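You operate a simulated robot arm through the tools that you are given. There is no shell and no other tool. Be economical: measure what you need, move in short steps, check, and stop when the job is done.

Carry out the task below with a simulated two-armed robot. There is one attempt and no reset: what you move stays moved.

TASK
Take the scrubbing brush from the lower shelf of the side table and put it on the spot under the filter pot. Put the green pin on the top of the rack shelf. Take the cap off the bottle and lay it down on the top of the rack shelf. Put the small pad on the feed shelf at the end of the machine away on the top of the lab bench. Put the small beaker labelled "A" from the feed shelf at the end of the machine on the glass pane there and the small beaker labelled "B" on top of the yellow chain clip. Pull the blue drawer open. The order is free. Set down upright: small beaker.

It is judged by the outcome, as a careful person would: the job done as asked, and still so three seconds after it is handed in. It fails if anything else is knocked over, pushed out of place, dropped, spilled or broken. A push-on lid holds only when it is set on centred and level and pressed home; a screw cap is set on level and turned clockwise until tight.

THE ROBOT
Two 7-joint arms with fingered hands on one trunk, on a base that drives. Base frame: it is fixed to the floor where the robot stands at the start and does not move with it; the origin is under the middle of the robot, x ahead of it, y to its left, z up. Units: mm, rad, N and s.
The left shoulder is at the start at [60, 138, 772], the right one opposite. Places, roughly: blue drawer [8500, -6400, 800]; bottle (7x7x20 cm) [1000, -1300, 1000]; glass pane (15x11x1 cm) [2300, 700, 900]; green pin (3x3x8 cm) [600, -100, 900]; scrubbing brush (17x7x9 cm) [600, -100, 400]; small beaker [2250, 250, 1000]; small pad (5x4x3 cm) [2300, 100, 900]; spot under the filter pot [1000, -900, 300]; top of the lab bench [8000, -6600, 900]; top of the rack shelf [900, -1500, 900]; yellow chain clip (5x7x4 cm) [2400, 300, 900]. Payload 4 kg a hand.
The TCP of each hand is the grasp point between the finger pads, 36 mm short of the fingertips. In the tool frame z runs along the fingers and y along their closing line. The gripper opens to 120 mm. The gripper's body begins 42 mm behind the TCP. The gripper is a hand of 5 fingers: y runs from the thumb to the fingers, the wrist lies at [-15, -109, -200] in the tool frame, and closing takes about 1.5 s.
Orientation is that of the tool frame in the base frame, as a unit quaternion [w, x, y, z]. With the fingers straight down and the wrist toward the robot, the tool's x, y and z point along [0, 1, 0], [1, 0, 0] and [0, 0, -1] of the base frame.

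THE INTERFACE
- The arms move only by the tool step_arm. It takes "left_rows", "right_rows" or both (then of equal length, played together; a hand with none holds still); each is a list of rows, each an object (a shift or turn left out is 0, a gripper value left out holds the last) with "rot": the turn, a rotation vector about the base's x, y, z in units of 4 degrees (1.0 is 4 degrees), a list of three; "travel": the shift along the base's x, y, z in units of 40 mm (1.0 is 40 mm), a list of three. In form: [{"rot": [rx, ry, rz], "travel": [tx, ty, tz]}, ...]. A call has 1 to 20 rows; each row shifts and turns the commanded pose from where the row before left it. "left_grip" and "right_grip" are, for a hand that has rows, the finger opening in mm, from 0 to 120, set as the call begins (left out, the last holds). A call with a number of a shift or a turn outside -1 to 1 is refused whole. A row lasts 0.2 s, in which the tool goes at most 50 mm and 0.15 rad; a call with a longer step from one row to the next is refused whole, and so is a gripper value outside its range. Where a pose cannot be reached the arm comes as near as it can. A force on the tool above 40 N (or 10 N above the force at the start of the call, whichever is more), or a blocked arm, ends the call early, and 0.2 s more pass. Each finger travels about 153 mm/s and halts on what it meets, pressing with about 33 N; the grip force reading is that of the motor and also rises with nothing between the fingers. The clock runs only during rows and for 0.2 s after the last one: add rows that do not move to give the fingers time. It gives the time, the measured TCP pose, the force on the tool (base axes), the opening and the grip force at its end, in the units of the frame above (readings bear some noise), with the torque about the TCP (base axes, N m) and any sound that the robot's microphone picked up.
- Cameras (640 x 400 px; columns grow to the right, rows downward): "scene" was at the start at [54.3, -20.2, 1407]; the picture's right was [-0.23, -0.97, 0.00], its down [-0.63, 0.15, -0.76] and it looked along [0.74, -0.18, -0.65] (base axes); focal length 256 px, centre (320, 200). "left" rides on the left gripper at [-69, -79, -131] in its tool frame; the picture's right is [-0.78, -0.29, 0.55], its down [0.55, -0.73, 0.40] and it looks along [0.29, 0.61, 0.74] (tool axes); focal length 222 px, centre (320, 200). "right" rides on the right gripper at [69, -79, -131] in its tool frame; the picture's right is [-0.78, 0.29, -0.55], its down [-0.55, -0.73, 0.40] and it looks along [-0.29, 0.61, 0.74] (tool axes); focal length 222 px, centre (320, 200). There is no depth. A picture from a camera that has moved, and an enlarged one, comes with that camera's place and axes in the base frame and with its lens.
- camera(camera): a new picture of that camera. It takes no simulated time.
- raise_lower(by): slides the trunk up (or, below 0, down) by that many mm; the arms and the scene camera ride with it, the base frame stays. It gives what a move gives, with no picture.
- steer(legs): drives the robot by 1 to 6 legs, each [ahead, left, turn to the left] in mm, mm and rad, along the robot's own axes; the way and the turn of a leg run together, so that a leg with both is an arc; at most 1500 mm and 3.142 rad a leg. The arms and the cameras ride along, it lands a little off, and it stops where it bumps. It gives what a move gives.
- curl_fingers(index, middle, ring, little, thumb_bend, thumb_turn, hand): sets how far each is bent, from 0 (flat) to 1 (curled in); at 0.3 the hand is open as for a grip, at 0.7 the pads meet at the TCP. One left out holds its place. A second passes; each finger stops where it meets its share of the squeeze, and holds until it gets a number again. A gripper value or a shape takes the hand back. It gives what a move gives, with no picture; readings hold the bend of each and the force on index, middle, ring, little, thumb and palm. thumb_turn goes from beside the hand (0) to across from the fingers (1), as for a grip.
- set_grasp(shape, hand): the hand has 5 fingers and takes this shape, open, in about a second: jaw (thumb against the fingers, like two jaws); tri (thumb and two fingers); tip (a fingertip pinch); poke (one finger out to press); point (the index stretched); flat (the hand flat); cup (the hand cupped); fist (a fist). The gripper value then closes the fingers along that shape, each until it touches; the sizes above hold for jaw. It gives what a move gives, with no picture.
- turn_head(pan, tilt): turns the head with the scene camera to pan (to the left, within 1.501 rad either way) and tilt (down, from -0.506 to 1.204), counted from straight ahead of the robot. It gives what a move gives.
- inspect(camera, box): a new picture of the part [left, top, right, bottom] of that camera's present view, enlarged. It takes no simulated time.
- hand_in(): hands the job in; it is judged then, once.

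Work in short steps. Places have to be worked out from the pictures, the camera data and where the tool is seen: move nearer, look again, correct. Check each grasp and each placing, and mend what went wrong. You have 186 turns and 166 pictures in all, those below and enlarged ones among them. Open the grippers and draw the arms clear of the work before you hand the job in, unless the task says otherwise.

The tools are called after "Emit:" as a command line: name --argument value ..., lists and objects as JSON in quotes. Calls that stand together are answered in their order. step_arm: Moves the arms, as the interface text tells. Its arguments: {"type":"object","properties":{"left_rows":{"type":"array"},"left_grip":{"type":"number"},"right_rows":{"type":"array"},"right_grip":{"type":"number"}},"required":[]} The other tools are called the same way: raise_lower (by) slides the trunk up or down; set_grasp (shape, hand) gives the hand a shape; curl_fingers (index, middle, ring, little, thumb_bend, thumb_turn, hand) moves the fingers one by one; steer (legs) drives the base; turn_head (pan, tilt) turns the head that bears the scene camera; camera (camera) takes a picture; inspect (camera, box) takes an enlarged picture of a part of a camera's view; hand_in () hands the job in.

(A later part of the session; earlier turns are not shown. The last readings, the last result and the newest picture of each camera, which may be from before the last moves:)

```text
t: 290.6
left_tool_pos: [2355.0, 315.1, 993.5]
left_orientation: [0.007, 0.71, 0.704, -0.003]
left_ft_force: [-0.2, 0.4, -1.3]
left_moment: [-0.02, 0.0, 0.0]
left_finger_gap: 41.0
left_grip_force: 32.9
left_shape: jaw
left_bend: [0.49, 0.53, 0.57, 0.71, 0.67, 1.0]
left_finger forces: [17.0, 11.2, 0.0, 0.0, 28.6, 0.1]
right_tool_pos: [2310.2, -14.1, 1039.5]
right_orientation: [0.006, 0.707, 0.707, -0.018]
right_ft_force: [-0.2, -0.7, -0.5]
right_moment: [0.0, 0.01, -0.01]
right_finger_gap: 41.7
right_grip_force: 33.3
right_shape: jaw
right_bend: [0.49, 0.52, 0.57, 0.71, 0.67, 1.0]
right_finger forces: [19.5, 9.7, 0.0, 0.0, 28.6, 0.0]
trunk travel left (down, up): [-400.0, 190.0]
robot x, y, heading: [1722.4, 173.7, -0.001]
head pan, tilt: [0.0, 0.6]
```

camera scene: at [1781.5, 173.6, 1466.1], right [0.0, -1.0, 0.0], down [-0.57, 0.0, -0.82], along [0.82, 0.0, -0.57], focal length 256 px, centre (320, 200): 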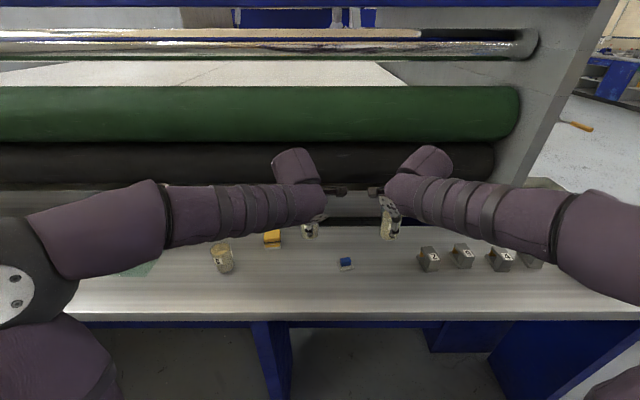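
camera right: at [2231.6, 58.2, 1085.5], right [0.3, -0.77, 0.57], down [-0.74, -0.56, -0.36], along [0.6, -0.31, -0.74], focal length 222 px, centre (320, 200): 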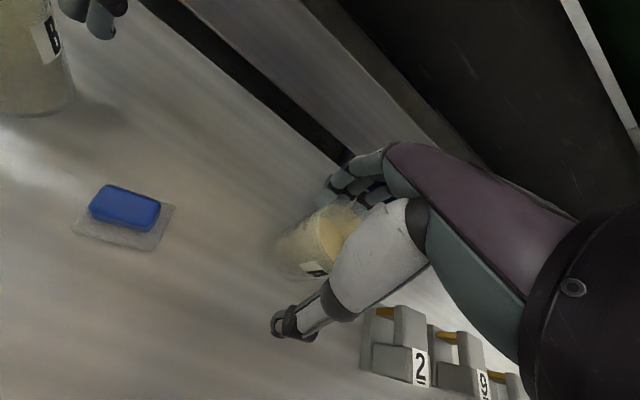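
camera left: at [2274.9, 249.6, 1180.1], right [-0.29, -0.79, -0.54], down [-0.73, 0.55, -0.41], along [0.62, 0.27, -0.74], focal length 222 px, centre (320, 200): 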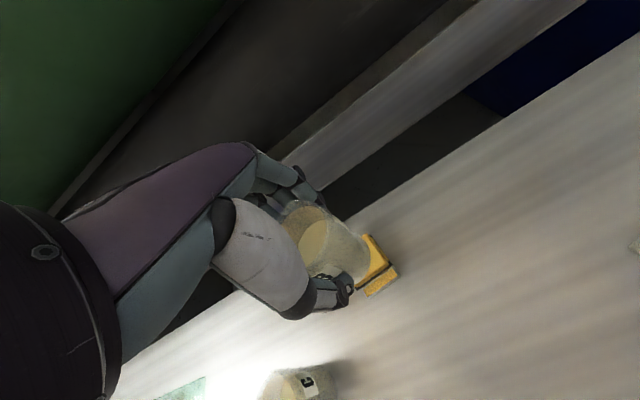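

No contact yet; two more small steps.

Emit:
step_arm --left_rows '[{"travel": [0, 0, -0.06]}, {"travel": [0, 0, -0.05]}, {}]'

```text
t: 291.4
left_tool_pos: [2354.9, 313.7, 989.8]
left_orientation: [0.008, 0.71, 0.704, -0.002]
left_ft_force: [0.7, 0.8, 4.6]
left_moment: [0.02, -0.07, 0.0]
left_finger_gap: 41.2
left_grip_force: 33.1
left_shape: jaw
left_bend: [0.49, 0.53, 0.57, 0.71, 0.67, 1.0]
left_finger forces: [17.2, 11.3, 0.1, 0.0, 29.0, 0.0]
right_tool_pos: [2309.5, -15.5, 1040.0]
right_orientation: [0.006, 0.708, 0.706, -0.019]
right_ft_force: [0.2, 0.3, -1.7]
right_moment: [0.01, -0.01, -0.04]
right_finger_gap: 41.7
right_grip_force: 32.2
right_shape: jaw
right_bend: [0.49, 0.52, 0.57, 0.71, 0.67, 1.0]
right_finger forces: [19.5, 9.7, 0.1, 0.0, 28.6, 0.0]
trunk travel left (down, up): [-400.0, 190.0]
robot x, y, heading: [1723.4, 174.8, -0.001]
head pan, tilt: [0.0, 0.6]
```

Contact (≈6 N net). I release in stages and raise straight up.

Emit:
step_arm --left_rows '[{}, {}]' --left_grip 50

Emit:
step_arm --left_rows '[{}, {}, {}]' --left_grip 95

Emit:
step_arm --left_rows '[{"travel": [0, 0, 0.3]}, {"travel": [0, 0, 0.7]}, {"travel": [0, 0, 1]}, {"travel": [0, 0, 1]}, {}]'

Emit:
camera --camera "scene"

```text
t: 292.0
left_tool_pos: [2354.8, 314.6, 988.3]
left_orientation: [0.007, 0.71, 0.704, -0.002]
left_ft_force: [0.3, -0.3, -0.3]
left_moment: [-0.03, -0.01, -0.02]
left_finger_gap: 50.0
left_grip_force: 0.1
left_shape: jaw
left_bend: [0.46, 0.49, 0.48, 0.7, 0.64, 1.0]
left_finger forces: [0.2, 0.1, 0.0, 0.1, 0.1, 0.0]
right_tool_pos: [2310.6, -14.9, 1040.2]
right_orientation: [0.005, 0.708, 0.706, -0.019]
right_ft_force: [0.4, -0.1, -1.5]
right_moment: [-0.01, 0.0, 0.01]
right_finger_gap: 41.6
right_grip_force: 32.9
right_shape: jaw
right_bend: [0.49, 0.52, 0.57, 0.71, 0.67, 1.0]
right_finger forces: [19.4, 9.7, 0.0, 0.1, 28.6, 0.0]
trunk travel left (down, up): [-400.0, 190.0]
robot x, y, heading: [1721.5, 174.9, -0.002]
head pan, tilt: [0.0, 0.6]
```

```text
t: 292.8
left_tool_pos: [2355.4, 315.8, 990.0]
left_orientation: [0.008, 0.71, 0.704, -0.003]
left_ft_force: [-0.5, 0.3, 0.2]
left_moment: [-0.04, -0.02, 0.0]
left_finger_gap: 94.9
left_grip_force: 0.0
left_shape: jaw
left_bend: [0.33, 0.35, 0.34, 0.52, 0.39, 0.99]
left_finger forces: [0.0, 0.0, 0.0, 0.1, 0.0, 0.1]
right_tool_pos: [2309.5, -16.1, 1040.7]
right_orientation: [0.006, 0.707, 0.706, -0.019]
right_ft_force: [0.1, 0.1, -0.3]
right_moment: [0.02, 0.0, -0.03]
right_finger_gap: 41.6
right_grip_force: 33.0
right_shape: jaw
right_bend: [0.49, 0.52, 0.57, 0.71, 0.67, 1.0]
right_finger forces: [19.5, 9.7, 0.1, 0.1, 28.6, 0.1]
trunk travel left (down, up): [-400.0, 190.0]
robot x, y, heading: [1716.0, 169.9, -0.005]
head pan, tilt: [0.0, 0.6]
```

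```text
t: 294.0
left_tool_pos: [2354.1, 314.3, 1107.8]
left_orientation: [0.006, 0.71, 0.704, -0.003]
left_ft_force: [-0.1, -0.3, -0.6]
left_moment: [-0.02, -0.01, 0.03]
left_finger_gap: 95.0
left_grip_force: 0.0
left_shape: jaw
left_bend: [0.33, 0.35, 0.34, 0.52, 0.39, 0.99]
left_finger forces: [0.0, 0.0, 0.0, 0.0, 0.0, 0.1]
right_tool_pos: [2309.8, -15.5, 1040.8]
right_orientation: [0.006, 0.707, 0.707, -0.018]
right_ft_force: [-0.6, 0.3, -1.4]
right_moment: [-0.01, -0.02, 0.01]
right_finger_gap: 41.9
right_grip_force: 33.2
right_shape: jaw
right_bend: [0.49, 0.52, 0.57, 0.71, 0.67, 1.0]
right_finger forces: [19.4, 9.7, 0.0, 0.0, 28.7, 0.0]
trunk travel left (down, up): [-400.0, 190.0]
robot x, y, heading: [1715.5, 173.1, -0.001]
head pan, tilt: [0.0, 0.6]
```

```text
39 pictures are left
camera scene: at [1781.4, 173.6, 1466.1], right [0.0, -1.0, 0.0], down [-0.57, 0.0, -0.82], along [0.82, 0.0, -0.57], focal length 256 px, centre (320, 200)
```

scene: 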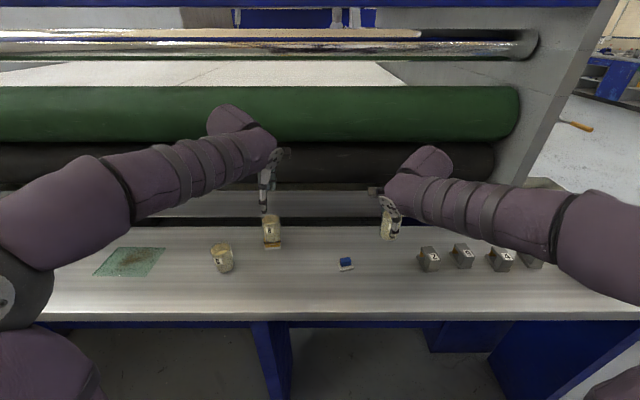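

B stands on the clip. The glass pane is centred at about (2282, 714). I raise A and pull it back, raise the left hand, and strafe left 650.

Emit:
step_arm --right_rows '[{"travel": [0, 0, 0.8]}, {"travel": [-0.5, 0, 0.8]}, {"travel": [-0.8, 0, 0.8]}, {"travel": [-0.8, 0, 0.8]}, {"travel": [-0.4, 0, 0.3]}]' --left_rows '[{"travel": [0, 0, 0.8]}, {"travel": [-0.5, 0, 0.6]}, {"travel": [-0.8, 0, 0]}, {"travel": [-0.8, 0, 0]}, {"travel": [-0.8, 0, 0]}]'

Emit:
steer --legs '[[0, 650, 0]]'

Emit:
camera --camera "scene"

```text
t: 295.2
left_tool_pos: [2238.4, 314.6, 1164.4]
left_orientation: [0.007, 0.71, 0.704, -0.002]
left_ft_force: [0.7, -0.1, -0.8]
left_moment: [0.01, 0.02, -0.03]
left_finger_gap: 94.8
left_grip_force: 0.1
left_shape: jaw
left_bend: [0.33, 0.35, 0.34, 0.52, 0.39, 0.99]
left_finger forces: [0.1, 0.0, 0.0, 0.0, 0.0, 0.0]
right_tool_pos: [2207.0, -16.4, 1182.6]
right_orientation: [0.006, 0.707, 0.707, -0.019]
right_ft_force: [-0.7, 0.2, -1.6]
right_moment: [0.01, 0.0, 0.01]
right_finger_gap: 41.5
right_grip_force: 33.3
right_shape: jaw
right_bend: [0.49, 0.52, 0.57, 0.71, 0.67, 1.0]
right_finger forces: [19.5, 9.7, 0.1, 0.0, 28.4, 0.0]
trunk travel left (down, up): [-400.0, 190.0]
robot x, y, heading: [1718.4, 175.1, 0.001]
head pan, tilt: [0.0, 0.6]
```

```text
t: 298.8
left_tool_pos: [2243.4, 961.1, 1163.7]
left_orientation: [0.007, 0.713, 0.701, -0.002]
left_ft_force: [0.9, 0.4, -0.1]
left_moment: [-0.01, -0.03, 0.03]
left_finger_gap: 94.9
left_grip_force: 0.0
left_shape: jaw
left_bend: [0.33, 0.35, 0.34, 0.52, 0.39, 0.99]
left_finger forces: [0.1, 0.0, 0.0, 0.0, 0.0, 0.0]
right_tool_pos: [2208.5, 630.7, 1180.7]
right_orientation: [0.006, 0.71, 0.704, -0.018]
right_ft_force: [0.3, 0.2, -1.5]
right_moment: [0.01, -0.01, 0.0]
right_finger_gap: 41.6
right_grip_force: 32.6
right_shape: jaw
right_bend: [0.49, 0.52, 0.57, 0.71, 0.67, 1.0]
right_finger forces: [19.6, 9.8, 0.0, 0.2, 28.6, 0.0]
trunk travel left (down, up): [-400.0, 190.0]
robot x, y, heading: [1720.8, 821.7, -0.002]
head pan, tilt: [0.0, 0.6]
```

```text
38 pictures are left
camera scene: at [1784.7, 823.2, 1466.1], right [-0.01, -1.0, 0.0], down [-0.56, 0.01, -0.83], along [0.82, -0.01, -0.57], focal length 256 px, centre (320, 200)
```

scene: 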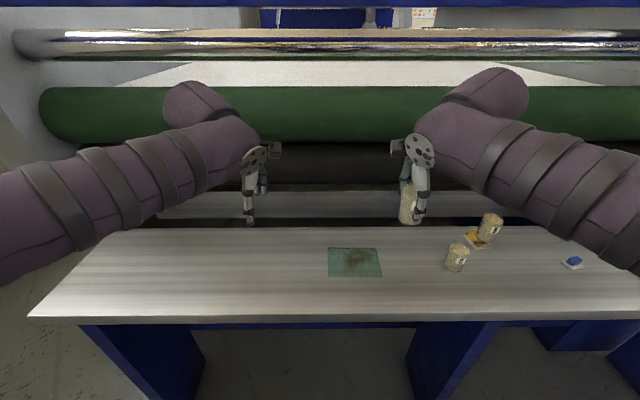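

The pane centre is (2283, 718). I move A over it and lower to TCP ≈ 985.

Emit:
step_arm --right_rows '[{"travel": [0.6, 0.7, 0]}, {"travel": [0.6, 0.7, 0]}, {"travel": [0.65, 0.72, 0]}, {"travel": [0, 0, -0.9]}, {"travel": [0, 0, -0.9]}, {"travel": [0, 0, -0.9]}, {"travel": [0, 0, -0.9]}, {"travel": [0, 0, -0.9]}, {"travel": [0, 0, -0.4]}, {}]'

Emit:
inspect --camera "scene" --box '[300, 190, 540, 340]'

```text
t: 301.0
left_tool_pos: [2244.0, 959.2, 1165.3]
left_orientation: [0.008, 0.713, 0.701, -0.003]
left_ft_force: [0.7, 0.4, -0.1]
left_moment: [-0.02, 0.05, 0.01]
left_finger_gap: 94.9
left_grip_force: 0.1
left_shape: jaw
left_bend: [0.33, 0.35, 0.34, 0.52, 0.39, 0.99]
left_finger forces: [0.0, 0.0, 0.0, 0.0, 0.0, 0.0]
right_tool_pos: [2283.6, 712.3, 984.8]
right_orientation: [0.006, 0.71, 0.704, -0.019]
right_ft_force: [-0.4, 0.1, -1.7]
right_moment: [-0.02, -0.01, 0.01]
right_finger_gap: 41.4
right_grip_force: 33.0
right_shape: jaw
right_bend: [0.49, 0.52, 0.57, 0.71, 0.67, 1.0]
right_finger forces: [19.5, 9.7, 0.0, 0.0, 28.5, 0.0]
trunk travel left (down, up): [-400.0, 190.0]
robot x, y, heading: [1723.2, 825.2, -0.01]
head pan, tilt: [0.0, 0.6]
```

```text
2.67 times, centred on (420, 265) of scene
camera zoom: at [1784.8, 822.8, 1466.1], right [-0.01, -1.0, 0.0], down [-0.56, 0.01, -0.82], along [0.82, -0.01, -0.57], focal length 681 px, centre (53, 27)
```

zoom: 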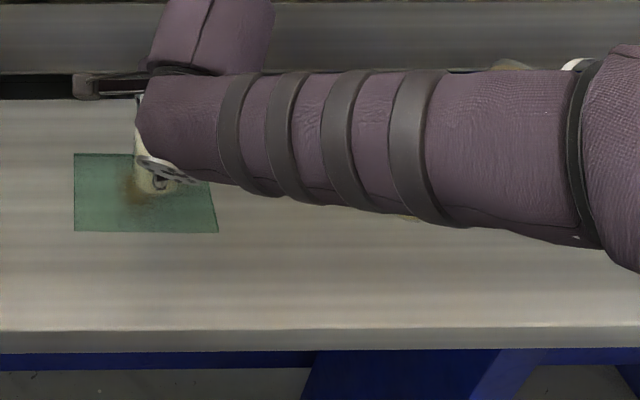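

A is over the pane. Lowering to contact.

Emit:
step_arm --right_rows '[{"travel": [0, 0, -0.15]}, {"travel": [0, 0, -0.15]}, {}]'

Emit:
step_arm --right_rows '[{"travel": [0, 0, -0.07]}, {"travel": [0, 0, -0.06]}, {}]'

```text
t: 301.8
left_tool_pos: [2244.1, 960.1, 1165.8]
left_orientation: [0.008, 0.713, 0.701, -0.003]
left_ft_force: [0.8, 0.2, -0.2]
left_moment: [-0.01, -0.02, -0.03]
left_finger_gap: 95.2
left_grip_force: 0.0
left_shape: jaw
left_bend: [0.33, 0.35, 0.34, 0.52, 0.39, 0.99]
left_finger forces: [0.0, 0.1, 0.1, 0.1, 0.0, 0.1]
right_tool_pos: [2283.5, 714.3, 971.4]
right_orientation: [0.006, 0.71, 0.704, -0.019]
right_ft_force: [-0.6, 0.3, -1.1]
right_moment: [0.02, -0.01, 0.04]
right_finger_gap: 41.3
right_grip_force: 33.0
right_shape: jaw
right_bend: [0.49, 0.52, 0.57, 0.71, 0.67, 1.0]
right_finger forces: [19.4, 9.7, 0.1, 0.1, 28.5, 0.0]
trunk travel left (down, up): [-400.0, 190.0]
robot x, y, heading: [1727.1, 821.5, -0.009]
head pan, tilt: [0.0, 0.6]
```

```text
t: 302.6
left_tool_pos: [2244.2, 959.6, 1163.4]
left_orientation: [0.006, 0.714, 0.7, -0.003]
left_ft_force: [0.8, -0.4, 0.8]
left_moment: [-0.02, 0.02, 0.04]
left_finger_gap: 95.0
left_grip_force: 0.0
left_shape: jaw
left_bend: [0.33, 0.35, 0.34, 0.52, 0.39, 0.99]
left_finger forces: [0.0, 0.0, 0.0, 0.0, 0.0, 0.0]
right_tool_pos: [2282.1, 713.5, 966.2]
right_orientation: [0.006, 0.711, 0.703, -0.02]
right_ft_force: [0.3, -0.4, -0.4]
right_moment: [0.01, 0.01, -0.01]
right_finger_gap: 41.4
right_grip_force: 32.8
right_shape: jaw
right_bend: [0.49, 0.52, 0.57, 0.71, 0.67, 1.0]
right_finger forces: [19.5, 9.7, 0.1, 0.1, 28.5, 0.1]
trunk travel left (down, up): [-400.0, 190.0]
robot x, y, heading: [1725.7, 822.1, -0.01]
head pan, tilt: [0.0, 0.6]
```

Still free; a few more millimetres.

Emit:
step_arm --right_rows '[{"travel": [0, 0, -0.06]}, {"travel": [0, 0, -0.05]}, {}]'

```text
t: 303.4
left_tool_pos: [2244.8, 959.4, 1164.4]
left_orientation: [0.007, 0.713, 0.701, -0.002]
left_ft_force: [-0.1, 0.2, -0.1]
left_moment: [0.02, 0.0, 0.01]
left_finger_gap: 94.7
left_grip_force: 0.0
left_shape: jaw
left_bend: [0.33, 0.35, 0.34, 0.52, 0.39, 0.99]
left_finger forces: [0.0, 0.1, 0.0, 0.0, 0.0, 0.1]
right_tool_pos: [2282.7, 713.8, 962.8]
right_orientation: [0.006, 0.711, 0.703, -0.018]
right_ft_force: [-0.2, 0.4, -0.3]
right_moment: [0.01, -0.03, 0.0]
right_finger_gap: 41.3
right_grip_force: 32.4
right_shape: jaw
right_bend: [0.49, 0.52, 0.57, 0.71, 0.67, 1.0]
right_finger forces: [19.5, 9.7, 0.1, 0.1, 28.4, 0.0]
trunk travel left (down, up): [-400.0, 190.0]
robot x, y, heading: [1722.1, 824.5, -0.006]
head pan, tilt: [0.0, 0.6]
```

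Emit:
step_arm --right_rows '[{"travel": [0, 0, -0.05]}, {"travel": [0, 0, -0.04]}, {}]'

```text
t: 304.2
left_tool_pos: [2244.0, 959.4, 1166.4]
left_orientation: [0.008, 0.713, 0.701, -0.003]
left_ft_force: [0.4, -0.3, -0.6]
left_moment: [0.0, 0.02, -0.01]
left_finger_gap: 94.9
left_grip_force: 0.0
left_shape: jaw
left_bend: [0.33, 0.35, 0.34, 0.52, 0.39, 0.99]
left_finger forces: [0.0, 0.1, 0.0, 0.1, 0.0, 0.1]
right_tool_pos: [2282.0, 714.6, 959.3]
right_orientation: [0.007, 0.711, 0.703, -0.018]
right_ft_force: [0.8, -1.5, 4.9]
right_moment: [-0.04, -0.1, -0.02]
right_finger_gap: 41.5
right_grip_force: 32.9
right_shape: jaw
right_bend: [0.49, 0.52, 0.57, 0.71, 0.67, 1.0]
right_finger forces: [19.7, 10.1, 0.0, 0.1, 29.0, 0.0]
trunk travel left (down, up): [-400.0, 190.0]
robot x, y, heading: [1725.8, 820.1, -0.006]
head pan, tilt: [0.0, 0.6]
```

Contact. I release in stages, lift, pull back and look.

Emit:
step_arm --right_rows '[{}, {}]' --right_grip 50

Emit:
step_arm --right_rows '[{}, {}, {}]' --right_grip 95

Emit:
step_arm --right_rows '[{"travel": [0, 0, 0.3]}, {"travel": [0, 0, 0.7]}, {"travel": [0, 0, 1]}, {"travel": [0, 0, 1]}, {"travel": [0, 0, 1]}, {"travel": [0, 0, 1]}, {"travel": [-1, 0, 0]}, {"travel": [-1, -0.5, 0]}]'

Emit:
inspect --camera "scene" --box '[300, 190, 620, 390]'

```text
t: 304.8
left_tool_pos: [2244.6, 960.9, 1164.3]
left_orientation: [0.008, 0.713, 0.701, -0.003]
left_ft_force: [0.4, 0.1, -1.2]
left_moment: [0.03, 0.03, 0.0]
left_finger_gap: 95.0
left_grip_force: 0.2
left_shape: jaw
left_bend: [0.33, 0.35, 0.34, 0.52, 0.39, 0.99]
left_finger forces: [0.0, 0.0, 0.0, 0.0, 0.0, 0.1]
right_tool_pos: [2282.9, 712.5, 958.7]
right_orientation: [0.005, 0.71, 0.704, -0.019]
right_ft_force: [0.0, 0.8, 0.3]
right_moment: [-0.02, -0.03, -0.01]
right_finger_gap: 49.7
right_grip_force: 0.1
right_shape: jaw
right_bend: [0.46, 0.49, 0.48, 0.7, 0.64, 1.0]
right_finger forces: [0.2, 0.0, 0.1, 0.0, 0.1, 0.0]
trunk travel left (down, up): [-400.0, 190.0]
robot x, y, heading: [1725.3, 822.0, -0.011]
head pan, tilt: [0.0, 0.6]
```

```text
t: 305.6
left_tool_pos: [2244.2, 958.8, 1166.0]
left_orientation: [0.007, 0.713, 0.701, -0.003]
left_ft_force: [0.5, 0.4, -0.8]
left_moment: [-0.03, 0.04, 0.0]
left_finger_gap: 95.1
left_grip_force: 0.0
left_shape: jaw
left_bend: [0.33, 0.35, 0.34, 0.52, 0.39, 0.99]
left_finger forces: [0.0, 0.0, 0.0, 0.0, 0.0, 0.0]
right_tool_pos: [2282.9, 714.5, 959.5]
right_orientation: [0.006, 0.711, 0.703, -0.018]
right_ft_force: [-0.4, 0.4, 0.3]
right_moment: [0.02, 0.0, 0.0]
right_finger_gap: 94.7
right_grip_force: 0.0
right_shape: jaw
right_bend: [0.33, 0.35, 0.34, 0.52, 0.39, 0.99]
right_finger forces: [0.1, 0.1, 0.0, 0.1, 0.1, 0.1]
trunk travel left (down, up): [-400.0, 190.0]
robot x, y, heading: [1724.6, 819.4, -0.011]
head pan, tilt: [0.0, 0.6]
```

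```text
t: 307.4
left_tool_pos: [2243.0, 958.8, 1164.6]
left_orientation: [0.008, 0.714, 0.7, -0.002]
left_ft_force: [0.4, -0.9, 0.2]
left_moment: [0.0, 0.0, -0.05]
left_finger_gap: 94.8
left_grip_force: 0.0
left_shape: jaw
left_bend: [0.33, 0.35, 0.34, 0.52, 0.39, 0.99]
left_finger forces: [0.1, 0.0, 0.0, 0.0, 0.1, 0.0]
right_tool_pos: [2202.4, 696.1, 1162.5]
right_orientation: [0.006, 0.711, 0.703, -0.019]
right_ft_force: [-0.5, 0.1, -0.9]
right_moment: [-0.02, 0.01, -0.03]
right_finger_gap: 94.8
right_grip_force: 0.1
right_shape: jaw
right_bend: [0.32, 0.35, 0.34, 0.52, 0.39, 0.99]
right_finger forces: [0.0, 0.1, 0.0, 0.0, 0.1, 0.0]
trunk travel left (down, up): [-400.0, 190.0]
robot x, y, heading: [1721.6, 824.4, -0.011]
head pan, tilt: [0.0, 0.6]
```

```text
2.00 times, centred on (460, 290) of scene
camera zoom: at [1783.8, 822.3, 1466.2], right [-0.01, -1.0, 0.0], down [-0.56, 0.01, -0.83], along [0.83, -0.01, -0.56], focal length 511 px, centre (40, 20)
```

zoom: 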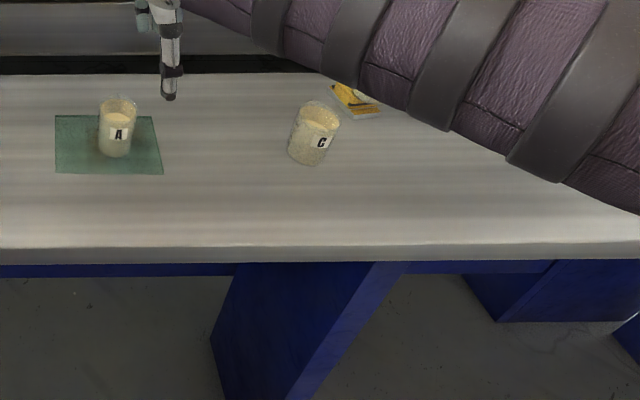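

A stands on the pane. Next the pad, with the left hand: strafing right 790.

Emit:
steer --legs '[[0, -790, 0.01]]'

Emit:
camera --camera "left"

Emit:
inspect --camera "scene" --box '[160, 190, 400, 340]'

```text
t: 311.8
left_tool_pos: [2241.9, 155.2, 1164.4]
left_orientation: [0.007, 0.707, 0.707, -0.002]
left_ft_force: [0.8, 0.1, -0.7]
left_moment: [0.01, -0.02, -0.02]
left_finger_gap: 94.8
left_grip_force: 0.1
left_shape: jaw
left_bend: [0.33, 0.35, 0.34, 0.52, 0.39, 0.99]
left_finger forces: [0.1, 0.0, 0.0, 0.0, 0.0, 0.0]
right_tool_pos: [2205.0, -108.7, 1162.6]
right_orientation: [0.006, 0.705, 0.709, -0.019]
right_ft_force: [-0.4, -0.3, -0.6]
right_moment: [0.02, 0.01, 0.0]
right_finger_gap: 94.7
right_grip_force: 0.0
right_shape: jaw
right_bend: [0.32, 0.35, 0.34, 0.52, 0.39, 0.99]
right_finger forces: [0.1, 0.0, 0.0, 0.1, 0.0, 0.0]
trunk travel left (down, up): [-400.0, 190.0]
robot x, y, heading: [1724.6, 9.1, 0.009]
head pan, tilt: [0.0, 0.6]
```

```text
35 pictures are left
camera left: at [2161.3, 87.9, 1296.1], right [-0.29, -0.79, -0.54], down [-0.73, 0.54, -0.41], along [0.62, 0.28, -0.74], focal length 222 px, centre (320, 200)
```

left: 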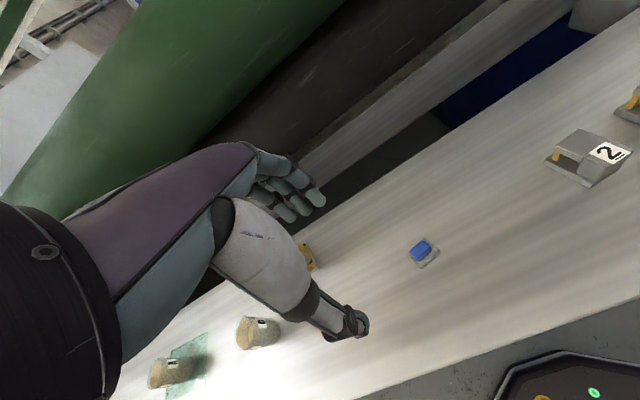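

```text
2.67 times, centred on (280, 265) of scene
camera zoom: at [1783.9, 10.1, 1466.1], right [0.01, -1.0, 0.0], down [-0.56, 0.0, -0.83], along [0.83, 0.01, -0.56], focal length 681 px, centre (427, 27)
```

zoom: 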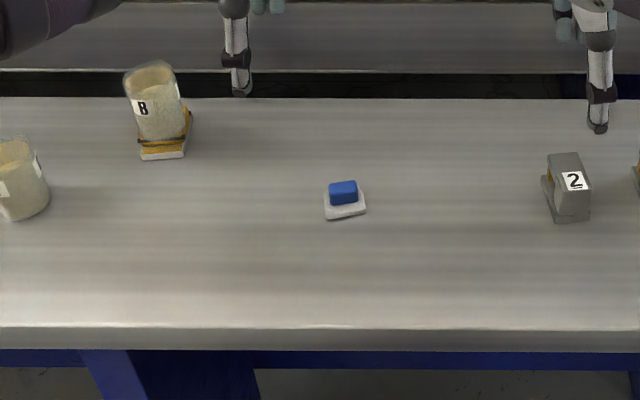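

The pad is at about (2276, 102). I move the left hand above it and down to 1000.

Emit:
step_arm --left_rows '[{"travel": [0.45, -0.65, 0]}, {"travel": [0.4, -0.65, 0]}, {"travel": [0, 0, -1]}, {"travel": [0, 0, -1]}, {"travel": [0, 0, -1]}, {"travel": [0, 0, -1]}, {}]' --left_grip 85

Emit:
camera --camera "left"

```text
t: 313.4
left_tool_pos: [2274.9, 103.8, 1003.8]
left_orientation: [0.007, 0.707, 0.707, -0.003]
left_ft_force: [-0.6, 0.2, -0.3]
left_moment: [-0.01, 0.01, 0.04]
left_finger_gap: 85.1
left_grip_force: 0.1
left_shape: jaw
left_bend: [0.34, 0.38, 0.36, 0.59, 0.41, 0.99]
left_finger forces: [0.0, 0.1, 0.0, 0.0, 0.0, 0.1]
right_tool_pos: [2205.8, -107.6, 1162.1]
right_orientation: [0.006, 0.704, 0.71, -0.019]
right_ft_force: [0.3, 0.7, -0.1]
right_moment: [0.02, 0.03, -0.01]
right_finger_gap: 94.7
right_grip_force: 0.1
right_shape: jaw
right_bend: [0.32, 0.35, 0.34, 0.52, 0.39, 0.99]
right_finger forces: [0.0, 0.0, 0.0, 0.1, 0.1, 0.1]
trunk travel left (down, up): [-400.0, 190.0]
robot x, y, heading: [1728.5, 8.7, 0.005]
head pan, tilt: [0.0, 0.6]
```

```text
33 pictures are left
camera left: at [2194.9, 37.0, 1136.1], right [-0.29, -0.79, -0.54], down [-0.73, 0.54, -0.41], along [0.62, 0.28, -0.74], focal length 222 px, centre (320, 200)
```

left: 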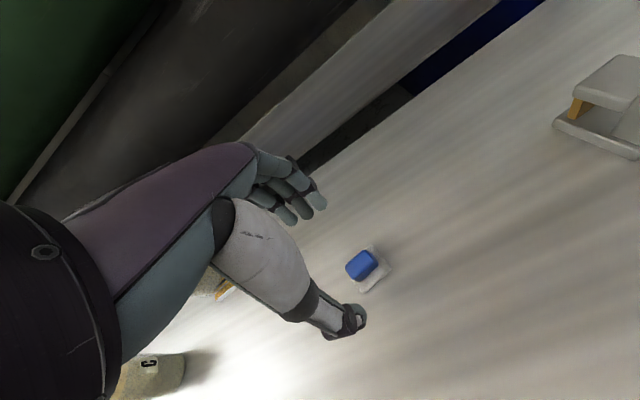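

The pad is right under the hand. I descend to TCP 942 and close.

Emit:
step_arm --left_rows '[{"travel": [0, 0, -0.8]}, {"travel": [0, 0, -0.72]}, {}]'

Emit:
step_arm --left_rows '[{}, {}, {}, {}, {}, {}, {}]' --left_grip 0

Emit:
step_arm --left_rows '[{"travel": [0, 0, 0.3]}, {"travel": [0, 0, 0.8]}, {"travel": [0, 0, 0.8]}, {}]'

Emit:
camera --camera "left"

```text
t: 314.2
left_tool_pos: [2274.7, 103.8, 943.7]
left_orientation: [0.006, 0.707, 0.707, -0.003]
left_ft_force: [0.0, 0.2, -0.4]
left_moment: [-0.04, 0.01, 0.01]
left_finger_gap: 85.1
left_grip_force: 0.1
left_shape: jaw
left_bend: [0.34, 0.38, 0.36, 0.59, 0.41, 0.99]
left_finger forces: [0.0, 0.1, 0.0, 0.0, 0.0, 0.1]
right_tool_pos: [2203.9, -108.6, 1162.1]
right_orientation: [0.007, 0.704, 0.71, -0.019]
right_ft_force: [-0.5, -0.3, 0.9]
right_moment: [-0.04, 0.02, 0.01]
right_finger_gap: 94.9
right_grip_force: 0.0
right_shape: jaw
right_bend: [0.32, 0.35, 0.34, 0.52, 0.39, 0.99]
right_finger forces: [0.0, 0.0, 0.0, 0.0, 0.0, 0.1]
trunk travel left (down, up): [-400.0, 190.0]
robot x, y, heading: [1725.8, 12.4, 0.007]
head pan, tilt: [0.0, 0.6]
```

```text
t: 315.8
left_tool_pos: [2273.8, 103.5, 945.6]
left_orientation: [0.007, 0.707, 0.708, -0.002]
left_ft_force: [-1.1, 0.0, 5.5]
left_moment: [0.1, -0.09, 0.03]
left_finger_gap: 18.3
left_grip_force: 32.8
left_shape: jaw
left_bend: [0.6, 0.6, 0.67, 0.7, 0.7, 1.0]
left_finger forces: [13.5, 16.2, 0.1, 0.0, 30.0, 0.0]
right_tool_pos: [2204.3, -107.8, 1162.8]
right_orientation: [0.007, 0.705, 0.709, -0.019]
right_ft_force: [0.7, 0.0, 0.4]
right_moment: [-0.02, -0.03, 0.0]
right_finger_gap: 95.0
right_grip_force: 0.1
right_shape: jaw
right_bend: [0.32, 0.35, 0.34, 0.52, 0.39, 0.99]
right_finger forces: [0.1, 0.1, 0.0, 0.1, 0.0, 0.0]
trunk travel left (down, up): [-400.0, 190.0]
robot x, y, heading: [1724.1, 9.9, 0.01]
head pan, tilt: [0.0, 0.6]
```

```text
t: 316.8
left_tool_pos: [2275.5, 102.9, 1020.9]
left_orientation: [0.008, 0.707, 0.707, -0.003]
left_ft_force: [0.0, 0.5, 0.2]
left_moment: [0.0, -0.02, 0.02]
left_finger_gap: 17.2
left_grip_force: 32.9
left_shape: jaw
left_bend: [0.6, 0.6, 0.67, 0.7, 0.7, 1.0]
left_finger forces: [14.1, 14.8, 0.0, 0.0, 30.0, 0.0]
right_tool_pos: [2206.4, -108.2, 1161.6]
right_orientation: [0.006, 0.705, 0.709, -0.019]
right_ft_force: [-0.5, 0.0, 0.0]
right_moment: [0.02, -0.02, 0.01]
right_finger_gap: 94.6
right_grip_force: 0.0
right_shape: jaw
right_bend: [0.32, 0.35, 0.34, 0.52, 0.39, 0.99]
right_finger forces: [0.0, 0.1, 0.0, 0.1, 0.0, 0.0]
trunk travel left (down, up): [-400.0, 190.0]
robot x, y, heading: [1725.4, 17.3, 0.008]
head pan, tilt: [0.0, 0.6]
```

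```text
32 pictures are left
camera left: at [2196.1, 35.7, 1152.6], right [-0.29, -0.79, -0.54], down [-0.73, 0.54, -0.41], along [0.62, 0.28, -0.74], focal length 222 px, centre (320, 200)
```

left: 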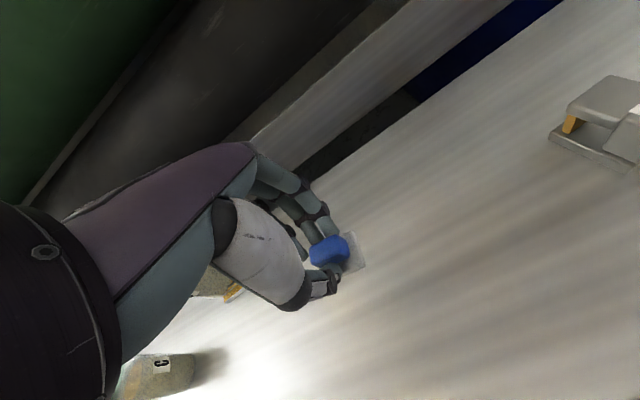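

The pad, with its white base, is held. I tuck the hands and drive around to the front of the side table for the brush (right hand).

Emit:
step_arm --left_rows '[{"travel": [0, 0, 1]}, {"travel": [0, 0, 1]}, {"travel": [0, 0, 0.8]}, {"travel": [-1, 0, 0]}, {"travel": [-1, 0, 0]}, {"travel": [-1, 0.5, 0]}, {"travel": [-1, 0.5, 0]}, {"travel": [-1, 0.5, 0]}]' --right_rows '[{"travel": [0, 0, 0]}, {"travel": [-1, 0, 0]}, {"travel": [-1, 0, 0]}, {"travel": [-1, 0, 0]}, {}, {}, {}, {}]'

Emit:
steer --legs '[[-225, 0, -0.008], [0, 990, 0], [-1000, 0, 0], [-900, 0, 0], [0, -1060, 0]]'

Emit:
raise_lower --by -350

Emit:
turn_head --pan 0.1 --tilt 0.5

Emit:
camera --camera "scene"

```text
t: 318.6
left_tool_pos: [2074.9, 162.0, 1130.7]
left_orientation: [0.008, 0.707, 0.707, -0.003]
left_ft_force: [-0.4, 0.0, -0.9]
left_moment: [-0.01, -0.01, -0.02]
left_finger_gap: 17.2
left_grip_force: 33.0
left_shape: jaw
left_bend: [0.6, 0.6, 0.67, 0.7, 0.7, 1.0]
left_finger forces: [14.4, 13.8, 0.0, 0.0, 29.0, 0.1]
right_tool_pos: [2083.4, -108.8, 1163.7]
right_orientation: [0.006, 0.705, 0.709, -0.019]
right_ft_force: [-0.5, -0.2, 0.4]
right_moment: [-0.02, -0.02, 0.01]
right_finger_gap: 94.8
right_grip_force: 0.0
right_shape: jaw
right_bend: [0.32, 0.35, 0.34, 0.52, 0.39, 0.99]
right_finger forces: [0.1, 0.0, 0.1, 0.1, 0.1, 0.0]
trunk travel left (down, up): [-400.0, 190.0]
robot x, y, heading: [1725.4, 9.0, 0.005]
head pan, tilt: [0.0, 0.6]
```

```text
t: 339.3
left_tool_pos: [-101.7, 82.3, 1132.1]
left_orientation: [0.007, 0.729, 0.684, -0.003]
left_ft_force: [-0.1, -0.2, 0.1]
left_moment: [0.01, 0.01, 0.01]
left_finger_gap: 17.2
left_grip_force: 33.2
left_shape: jaw
left_bend: [0.6, 0.6, 0.67, 0.7, 0.7, 1.0]
left_finger forces: [14.3, 13.7, 0.0, 0.1, 29.0, 0.0]
right_tool_pos: [-111.5, -188.6, 1162.0]
right_orientation: [0.006, 0.728, 0.685, -0.019]
right_ft_force: [-0.6, -0.9, 0.4]
right_moment: [-0.01, -0.03, 0.0]
right_finger_gap: 94.7
right_grip_force: 0.1
right_shape: jaw
right_bend: [0.32, 0.35, 0.34, 0.52, 0.39, 0.99]
right_finger forces: [0.0, 0.0, 0.0, 0.0, 0.0, 0.0]
trunk travel left (down, up): [-400.0, 190.0]
robot x, y, heading: [-463.6, -45.0, -0.059]
head pan, tilt: [0.0, 0.6]
```

```text
t: 342.7
left_tool_pos: [-100.3, 81.5, 782.0]
left_orientation: [0.007, 0.73, 0.684, -0.003]
left_ft_force: [-0.1, -0.1, -0.1]
left_moment: [0.01, 0.0, -0.01]
left_finger_gap: 17.3
left_grip_force: 32.9
left_shape: jaw
left_bend: [0.6, 0.6, 0.67, 0.7, 0.7, 1.0]
left_finger forces: [14.3, 13.7, 0.0, 0.0, 28.9, 0.1]
right_tool_pos: [-112.7, -187.2, 813.4]
right_orientation: [0.006, 0.727, 0.686, -0.018]
right_ft_force: [-1.1, 0.0, 0.4]
right_moment: [0.0, 0.01, 0.01]
right_finger_gap: 95.1
right_grip_force: 0.1
right_shape: jaw
right_bend: [0.32, 0.35, 0.34, 0.52, 0.39, 0.99]
right_finger forces: [0.1, 0.1, 0.0, 0.0, 0.0, 0.0]
trunk travel left (down, up): [-50.0, 540.0]
robot x, y, heading: [-462.0, -49.5, -0.058]
head pan, tilt: [0.0, 0.6]
```

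```text
t: 343.4
left_tool_pos: [-103.2, 82.4, 780.5]
left_orientation: [0.007, 0.729, 0.684, -0.003]
left_ft_force: [-0.3, -0.9, 0.2]
left_moment: [0.0, -0.01, -0.02]
left_finger_gap: 17.0
left_grip_force: 33.3
left_shape: jaw
left_bend: [0.6, 0.6, 0.67, 0.7, 0.7, 1.0]
left_finger forces: [14.3, 13.7, 0.0, 0.1, 29.0, 0.0]
right_tool_pos: [-111.5, -188.2, 813.2]
right_orientation: [0.005, 0.728, 0.686, -0.019]
right_ft_force: [-0.4, 0.3, 0.6]
right_moment: [-0.02, 0.01, -0.02]
right_finger_gap: 95.1
right_grip_force: 0.1
right_shape: jaw
right_bend: [0.32, 0.35, 0.34, 0.52, 0.39, 0.99]
right_finger forces: [0.0, 0.0, 0.1, 0.0, 0.1, 0.1]
trunk travel left (down, up): [-50.0, 540.0]
robot x, y, heading: [-464.5, -47.5, -0.06]
head pan, tilt: [0.099, 0.499]
```

```text
31 pictures are left
camera scene: at [-401.1, -41.2, 1125.2], right [0.04, -1.0, 0.0], down [-0.48, -0.02, -0.88], along [0.88, 0.04, -0.48], focal length 256 px, centre (320, 200)
```

scene: 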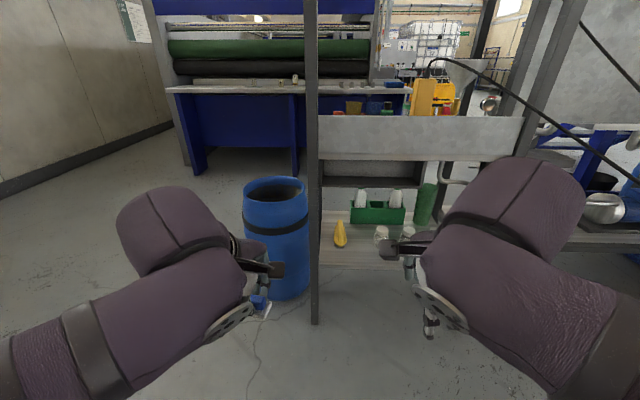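

The brush is visible on the lower shelf. Here in the open I turn the right hand: yaw +90° (thumb right, wrist right) while lowering.

Emit:
step_arm --right_rows '[{"rot": [0, 0, 1], "travel": [0, 0, -0.3]}, {"rot": [0, 0, 1], "travel": [0, 0, -0.3]}, {"rot": [0, 0, 1], "travel": [0, 0, -0.3]}, {"rot": [0, 0, 1], "travel": [0, 0, -0.3]}, {"rot": [0, 0, 1], "travel": [0, 0, -0.3]}, {"rot": [0, 0, 1], "travel": [0, 0, -0.3]}, {"rot": [0, 0, 1], "travel": [0, 0, -0.3]}, {"rot": [0, 0, 1], "travel": [0, 0, -0.3]}, {"rot": [0, 0, 1], "travel": [0, 0, -0.3]}, {"rot": [0, 0, 1], "travel": [0, 0, -0.3]}, {"rot": [0, 0, 1], "travel": [0, 0, -0.3]}, {"rot": [0, 0, 1], "travel": [0, 0, -0.3]}, {"rot": [0, 0, 1], "travel": [0, 0, -0.3]}, {"rot": [0, 0, 1], "travel": [0, 0, -0.3]}, {"rot": [0, 0, 1], "travel": [0, 0, -0.3]}, {"rot": [0, 0, 1], "travel": [0, 0, -0.3]}, {"rot": [0, 0, 1], "travel": [0, 0, -0.3]}, {"rot": [0, 0, 1], "travel": [0, 0, -0.3]}, {"rot": [0, 0, 1], "travel": [0, 0, -0.3]}, {"rot": [0, 0, 1], "travel": [0, 0, -0.3]}]' --right_grip 120

Emit:
step_arm --right_rows '[{"rot": [0, 0, 1]}, {"rot": [0, 0, 1]}, {"rot": [0, 0, 1]}, {"rot": [0, -1, 0]}, {"rot": [0, -1, 0]}, {"rot": [0, -1, 0]}, {"rot": [0, -1, 0]}, {"rot": [0, -1, 0]}, {"rot": [0, -1, 0]}, {"rot": [0, -1, 0]}, {"rot": [0, -1, 0]}, {"rot": [0, -1, 0]}, {"rot": [0, -1, 0]}, {"rot": [0, -1, 0]}, {"rot": [0, -1, 0]}, {"rot": [0, -1, 0]}, {}]'

```text
t: 347.6
left_tool_pos: [-101.6, 81.7, 780.8]
left_orientation: [0.008, 0.73, 0.683, -0.003]
left_ft_force: [-0.7, -0.3, -0.8]
left_moment: [0.02, -0.01, 0.01]
left_finger_gap: 17.3
left_grip_force: 33.3
left_shape: jaw
left_bend: [0.6, 0.6, 0.67, 0.7, 0.7, 1.0]
left_finger forces: [14.3, 13.6, 0.0, 0.0, 28.9, 0.0]
right_tool_pos: [-111.4, -188.9, 573.7]
right_orientation: [0.016, 0.116, 0.993, -0.011]
right_ft_force: [-0.1, 0.2, 0.1]
right_moment: [-0.02, -0.01, -0.03]
right_finger_gap: 119.6
right_grip_force: 0.1
right_shape: jaw
right_bend: [0.3, 0.3, 0.3, 0.3, 0.3, 0.97]
right_finger forces: [0.0, 0.1, 0.0, 0.1, 0.1, 0.1]
trunk travel left (down, up): [-50.0, 540.0]
robot x, y, heading: [-467.5, -47.5, -0.058]
head pan, tilt: [0.099, 0.499]
```

```text
t: 351.2
left_tool_pos: [-102.0, 81.4, 780.8]
left_orientation: [0.007, 0.73, 0.684, -0.003]
left_ft_force: [0.4, 0.6, -0.6]
left_moment: [0.0, 0.02, 0.0]
left_finger_gap: 17.4
left_grip_force: 33.3
left_shape: jaw
left_bend: [0.6, 0.6, 0.67, 0.7, 0.7, 1.0]
left_finger forces: [14.2, 13.6, 0.0, 0.1, 28.8, 0.0]
right_tool_pos: [-99.5, -195.3, 607.9]
right_orientation: [0.42, 0.016, 0.907, 0.004]
right_ft_force: [0.2, -0.1, 0.3]
right_moment: [0.0, 0.02, -0.02]
right_finger_gap: 119.5
right_grip_force: 0.1
right_shape: jaw
right_bend: [0.3, 0.3, 0.3, 0.3, 0.3, 0.97]
right_finger forces: [0.1, 0.1, 0.0, 0.1, 0.0, 0.0]
right hand out of reach, approached as far as the arm can: row 13, 14, 15, 16
trunk travel left (down, up): [-50.0, 540.0]
robot x, y, heading: [-457.9, -46.5, -0.059]
head pan, tilt: [0.099, 0.499]
```

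The hand now points forward and down 40°, which suits. I straighten the heading, drive 380 forward, and bring the hand to brush height in front of the shelf.

Emit:
steer --legs '[[0, 0, 0.059], [380, 0, 0]]'

Emit:
step_arm --right_rows '[{"travel": [0, 0.3, -1]}, {"travel": [0, 0.3, -1]}, {"travel": [0, 0.3, -1]}, {"travel": [0, 0, -1]}, {}]'

Emit:
camera --camera "right"

Emit:
camera --camera "scene"

```text
t: 354.0
left_tool_pos: [269.1, 103.7, 781.2]
left_orientation: [0.008, 0.709, 0.705, -0.003]
left_ft_force: [-0.9, -0.5, 0.2]
left_moment: [0.01, -0.03, 0.0]
left_finger_gap: 17.1
left_grip_force: 32.6
left_shape: jaw
left_bend: [0.6, 0.6, 0.67, 0.7, 0.7, 1.0]
left_finger forces: [14.3, 13.6, 0.0, 0.1, 28.9, 0.1]
right_tool_pos: [287.3, -173.1, 607.3]
right_orientation: [0.419, -0.011, 0.908, 0.016]
right_ft_force: [0.3, -0.1, -0.5]
right_moment: [-0.01, 0.01, 0.0]
right_finger_gap: 119.6
right_grip_force: 0.0
right_shape: jaw
right_bend: [0.3, 0.3, 0.3, 0.3, 0.3, 0.97]
right_finger forces: [0.0, 0.0, 0.1, 0.1, 0.1, 0.0]
trunk travel left (down, up): [-50.0, 540.0]
robot x, y, heading: [-85.3, -49.5, -0.001]
head pan, tilt: [0.099, 0.499]
```

```text
t: 355.4
left_tool_pos: [268.8, 103.7, 781.1]
left_orientation: [0.008, 0.709, 0.705, -0.002]
left_ft_force: [-0.7, 0.2, -0.1]
left_moment: [0.02, -0.01, 0.01]
left_finger_gap: 17.3
left_grip_force: 33.2
left_shape: jaw
left_bend: [0.6, 0.6, 0.67, 0.7, 0.7, 1.0]
left_finger forces: [14.2, 13.5, 0.0, 0.0, 28.7, 0.0]
right_tool_pos: [328.3, -286.0, 460.7]
right_orientation: [0.354, 0.153, 0.921, -0.058]
right_ft_force: [-0.3, -0.5, 0.1]
right_moment: [0.01, -0.02, 0.01]
right_finger_gap: 119.9
right_grip_force: 0.1
right_shape: jaw
right_bend: [0.3, 0.3, 0.3, 0.3, 0.3, 0.97]
right_finger forces: [0.1, 0.1, 0.0, 0.0, 0.1, 0.1]
right hand out of reach, approached as far as the arm can: row 1, 2, 3, 4
trunk travel left (down, up): [-50.0, 540.0]
robot x, y, heading: [-81.6, -47.4, 0.005]
head pan, tilt: [0.099, 0.499]
stopped in row 5 (right hand): the arm was blocked; the commanded pose is now the measured one
```

```text
30 pictures are left
camera right: at [170.6, -317.1, 512.1], right [0.3, 0.21, 0.93], down [0.4, -0.91, 0.07], along [0.87, 0.35, -0.35], focal length 222 px, centre (320, 200)
```

right: 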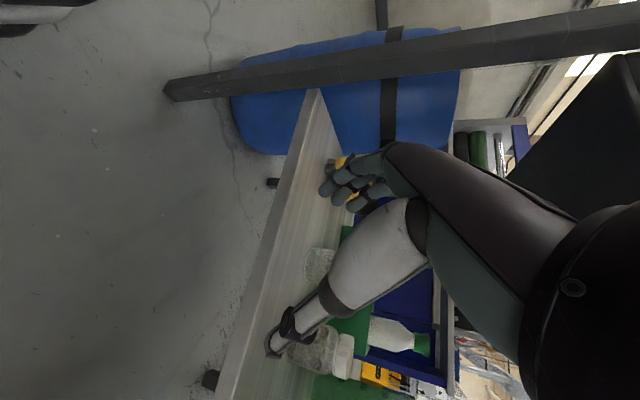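

```text
29 pictures are left
camera scene: at [-22.6, -37.3, 1125.2], right [0.1, -0.99, 0.0], down [-0.48, -0.05, -0.88], along [0.87, 0.09, -0.48], focal length 256 px, centre (320, 200)
```

scene: 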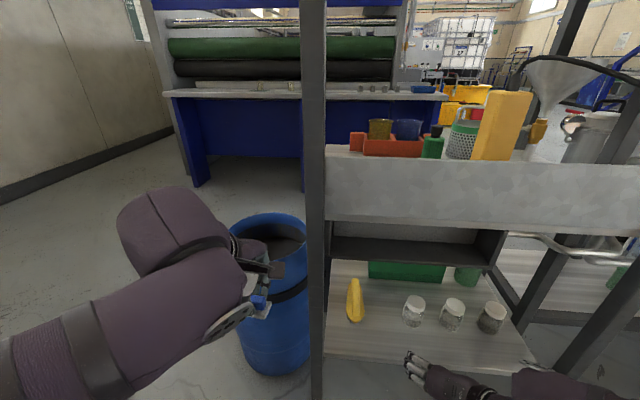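

Too close in, so the arm blocked near the body. I back up 300 to work with a more extended arm, then extend the hand and correct its orientation.

Emit:
steer --legs '[[-300, 0, 0]]'

Emit:
step_arm --right_rows '[{"travel": [0.8, 0, 0.5]}, {"travel": [0.9, 0.3, 0.3]}, {"travel": [0.9, 0.5, 0]}, {"travel": [0.9, 0.6, 0]}, {"travel": [0.9, 0.6, 0]}, {"travel": [0.9, 0.6, 0], "rot": [-0.07, -0.38, 0.94]}, {"travel": [0.9, 0.6, 0], "rot": [-0.07, -0.38, 0.94]}, {"travel": [0.9, 0.6, 0], "rot": [-0.07, -0.38, 0.94]}, {"travel": [0.9, 0.6, 0], "rot": [-0.07, -0.38, 0.94]}, {"travel": [0.5, 0.4, 0], "rot": [-0.06, -0.38, 0.94]}, {}]'

```text
t: 357.5
left_tool_pos: [-34.7, 102.3, 781.2]
left_orientation: [0.007, 0.711, 0.703, -0.002]
left_ft_force: [-1.5, 1.4, -0.7]
left_moment: [0.0, -0.02, 0.01]
left_finger_gap: 17.5
left_grip_force: 33.1
left_shape: jaw
left_bend: [0.6, 0.6, 0.67, 0.7, 0.7, 1.0]
left_finger forces: [14.3, 13.5, 0.0, 0.1, 28.8, 0.0]
right_tool_pos: [23.3, -288.7, 461.9]
right_orientation: [0.355, 0.155, 0.92, -0.059]
right_ft_force: [0.0, 0.3, 0.0]
right_moment: [0.0, 0.03, -0.02]
right_finger_gap: 119.5
right_grip_force: 0.0
right_shape: jaw
right_bend: [0.3, 0.3, 0.3, 0.3, 0.3, 0.97]
right_finger forces: [0.1, 0.0, 0.0, 0.1, 0.0, 0.0]
trunk travel left (down, up): [-50.0, 540.0]
robot x, y, heading: [-389.7, -49.6, -0.001]
head pan, tilt: [0.099, 0.499]
```

```text
t: 359.9
left_tool_pos: [-34.3, 103.1, 780.7]
left_orientation: [0.008, 0.711, 0.703, -0.003]
left_ft_force: [0.7, 0.4, 0.0]
left_moment: [-0.01, 0.0, 0.01]
left_finger_gap: 17.1
left_grip_force: 32.7
left_shape: jaw
left_bend: [0.6, 0.6, 0.67, 0.7, 0.7, 1.0]
left_finger forces: [14.3, 13.4, 0.0, 0.0, 28.6, 0.0]
right_tool_pos: [211.1, -146.2, 445.2]
right_orientation: [0.42, 0.011, 0.904, 0.085]
right_ft_force: [0.7, 0.1, 0.4]
right_moment: [-0.01, 0.03, -0.05]
right_finger_gap: 120.0
right_grip_force: 0.0
right_shape: jaw
right_bend: [0.3, 0.3, 0.3, 0.3, 0.3, 0.97]
right_finger forces: [0.1, 0.1, 0.1, 0.0, 0.0, 0.0]
right hand out of reach, approached as far as the arm can: row 5, 6, 7, 8, 9, 10
trunk travel left (down, up): [-50.0, 540.0]
robot x, y, heading: [-389.8, -42.6, -0.002]
head pan, tilt: [0.099, 0.499]
```

The arm reaches about 600 ahead in this orientation, which suffices if the base drives in. I drive 270 forward and 56 left, then check with the wrist camera.

Emit:
steer --legs '[[0, 56, 0], [270, 0, 0]]'

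Emit:
camera --camera "right"

Emit:
inspect --camera "scene" --box '[240, 200, 480, 350]'

```text
t: 362.3
left_tool_pos: [237.6, 156.3, 781.4]
left_orientation: [0.007, 0.711, 0.703, -0.003]
left_ft_force: [-0.4, -0.8, -0.9]
left_moment: [0.0, 0.03, 0.0]
left_finger_gap: 17.2
left_grip_force: 33.3
left_shape: jaw
left_bend: [0.6, 0.6, 0.67, 0.7, 0.7, 1.0]
left_finger forces: [14.3, 13.5, 0.0, 0.1, 28.6, 0.0]
right_tool_pos: [480.7, -90.3, 446.7]
right_orientation: [0.42, 0.012, 0.904, 0.084]
right_ft_force: [0.3, -1.5, 1.0]
right_moment: [0.01, 0.01, 0.02]
right_finger_gap: 119.8
right_grip_force: 0.1
right_shape: jaw
right_bend: [0.3, 0.3, 0.3, 0.3, 0.3, 0.97]
right_finger forces: [0.0, 0.0, 0.0, 0.1, 0.1, 0.0]
trunk travel left (down, up): [-50.0, 540.0]
robot x, y, heading: [-119.8, 8.4, -0.005]
head pan, tilt: [0.099, 0.499]
```

```text
28 pictures are left
camera right: at [339.1, -180.8, 463.4], right [0.08, 0.14, 0.99], down [0.69, -0.72, 0.05], along [0.72, 0.68, -0.15], focal length 222 px, centre (320, 200)
```

right: 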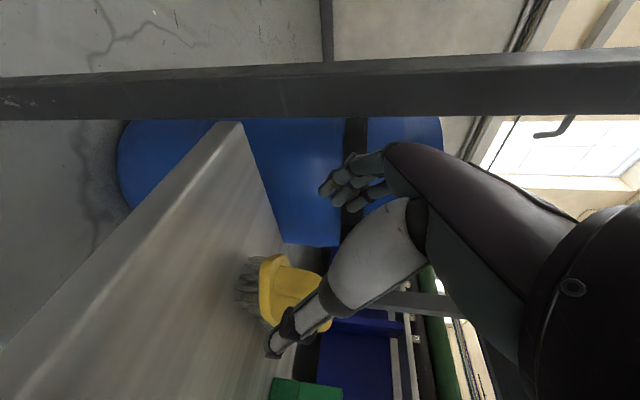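

```text
2.67 times, centred on (360, 275) of scene
camera zoom: at [-55.2, 17.4, 1125.2], right [0.1, -1.0, 0.0], down [-0.48, -0.05, -0.88], along [0.87, 0.08, -0.48], focal length 681 px, centre (213, 0)
```

zoom: 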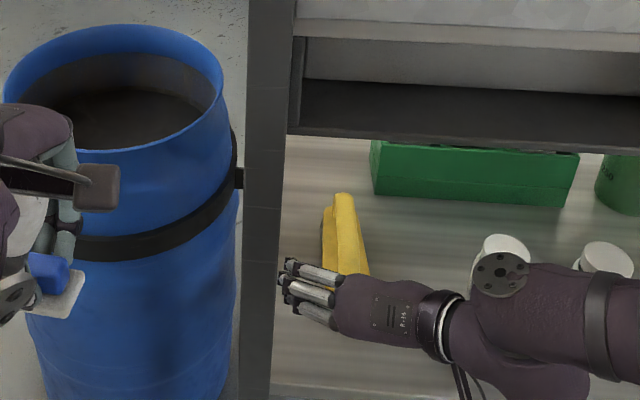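

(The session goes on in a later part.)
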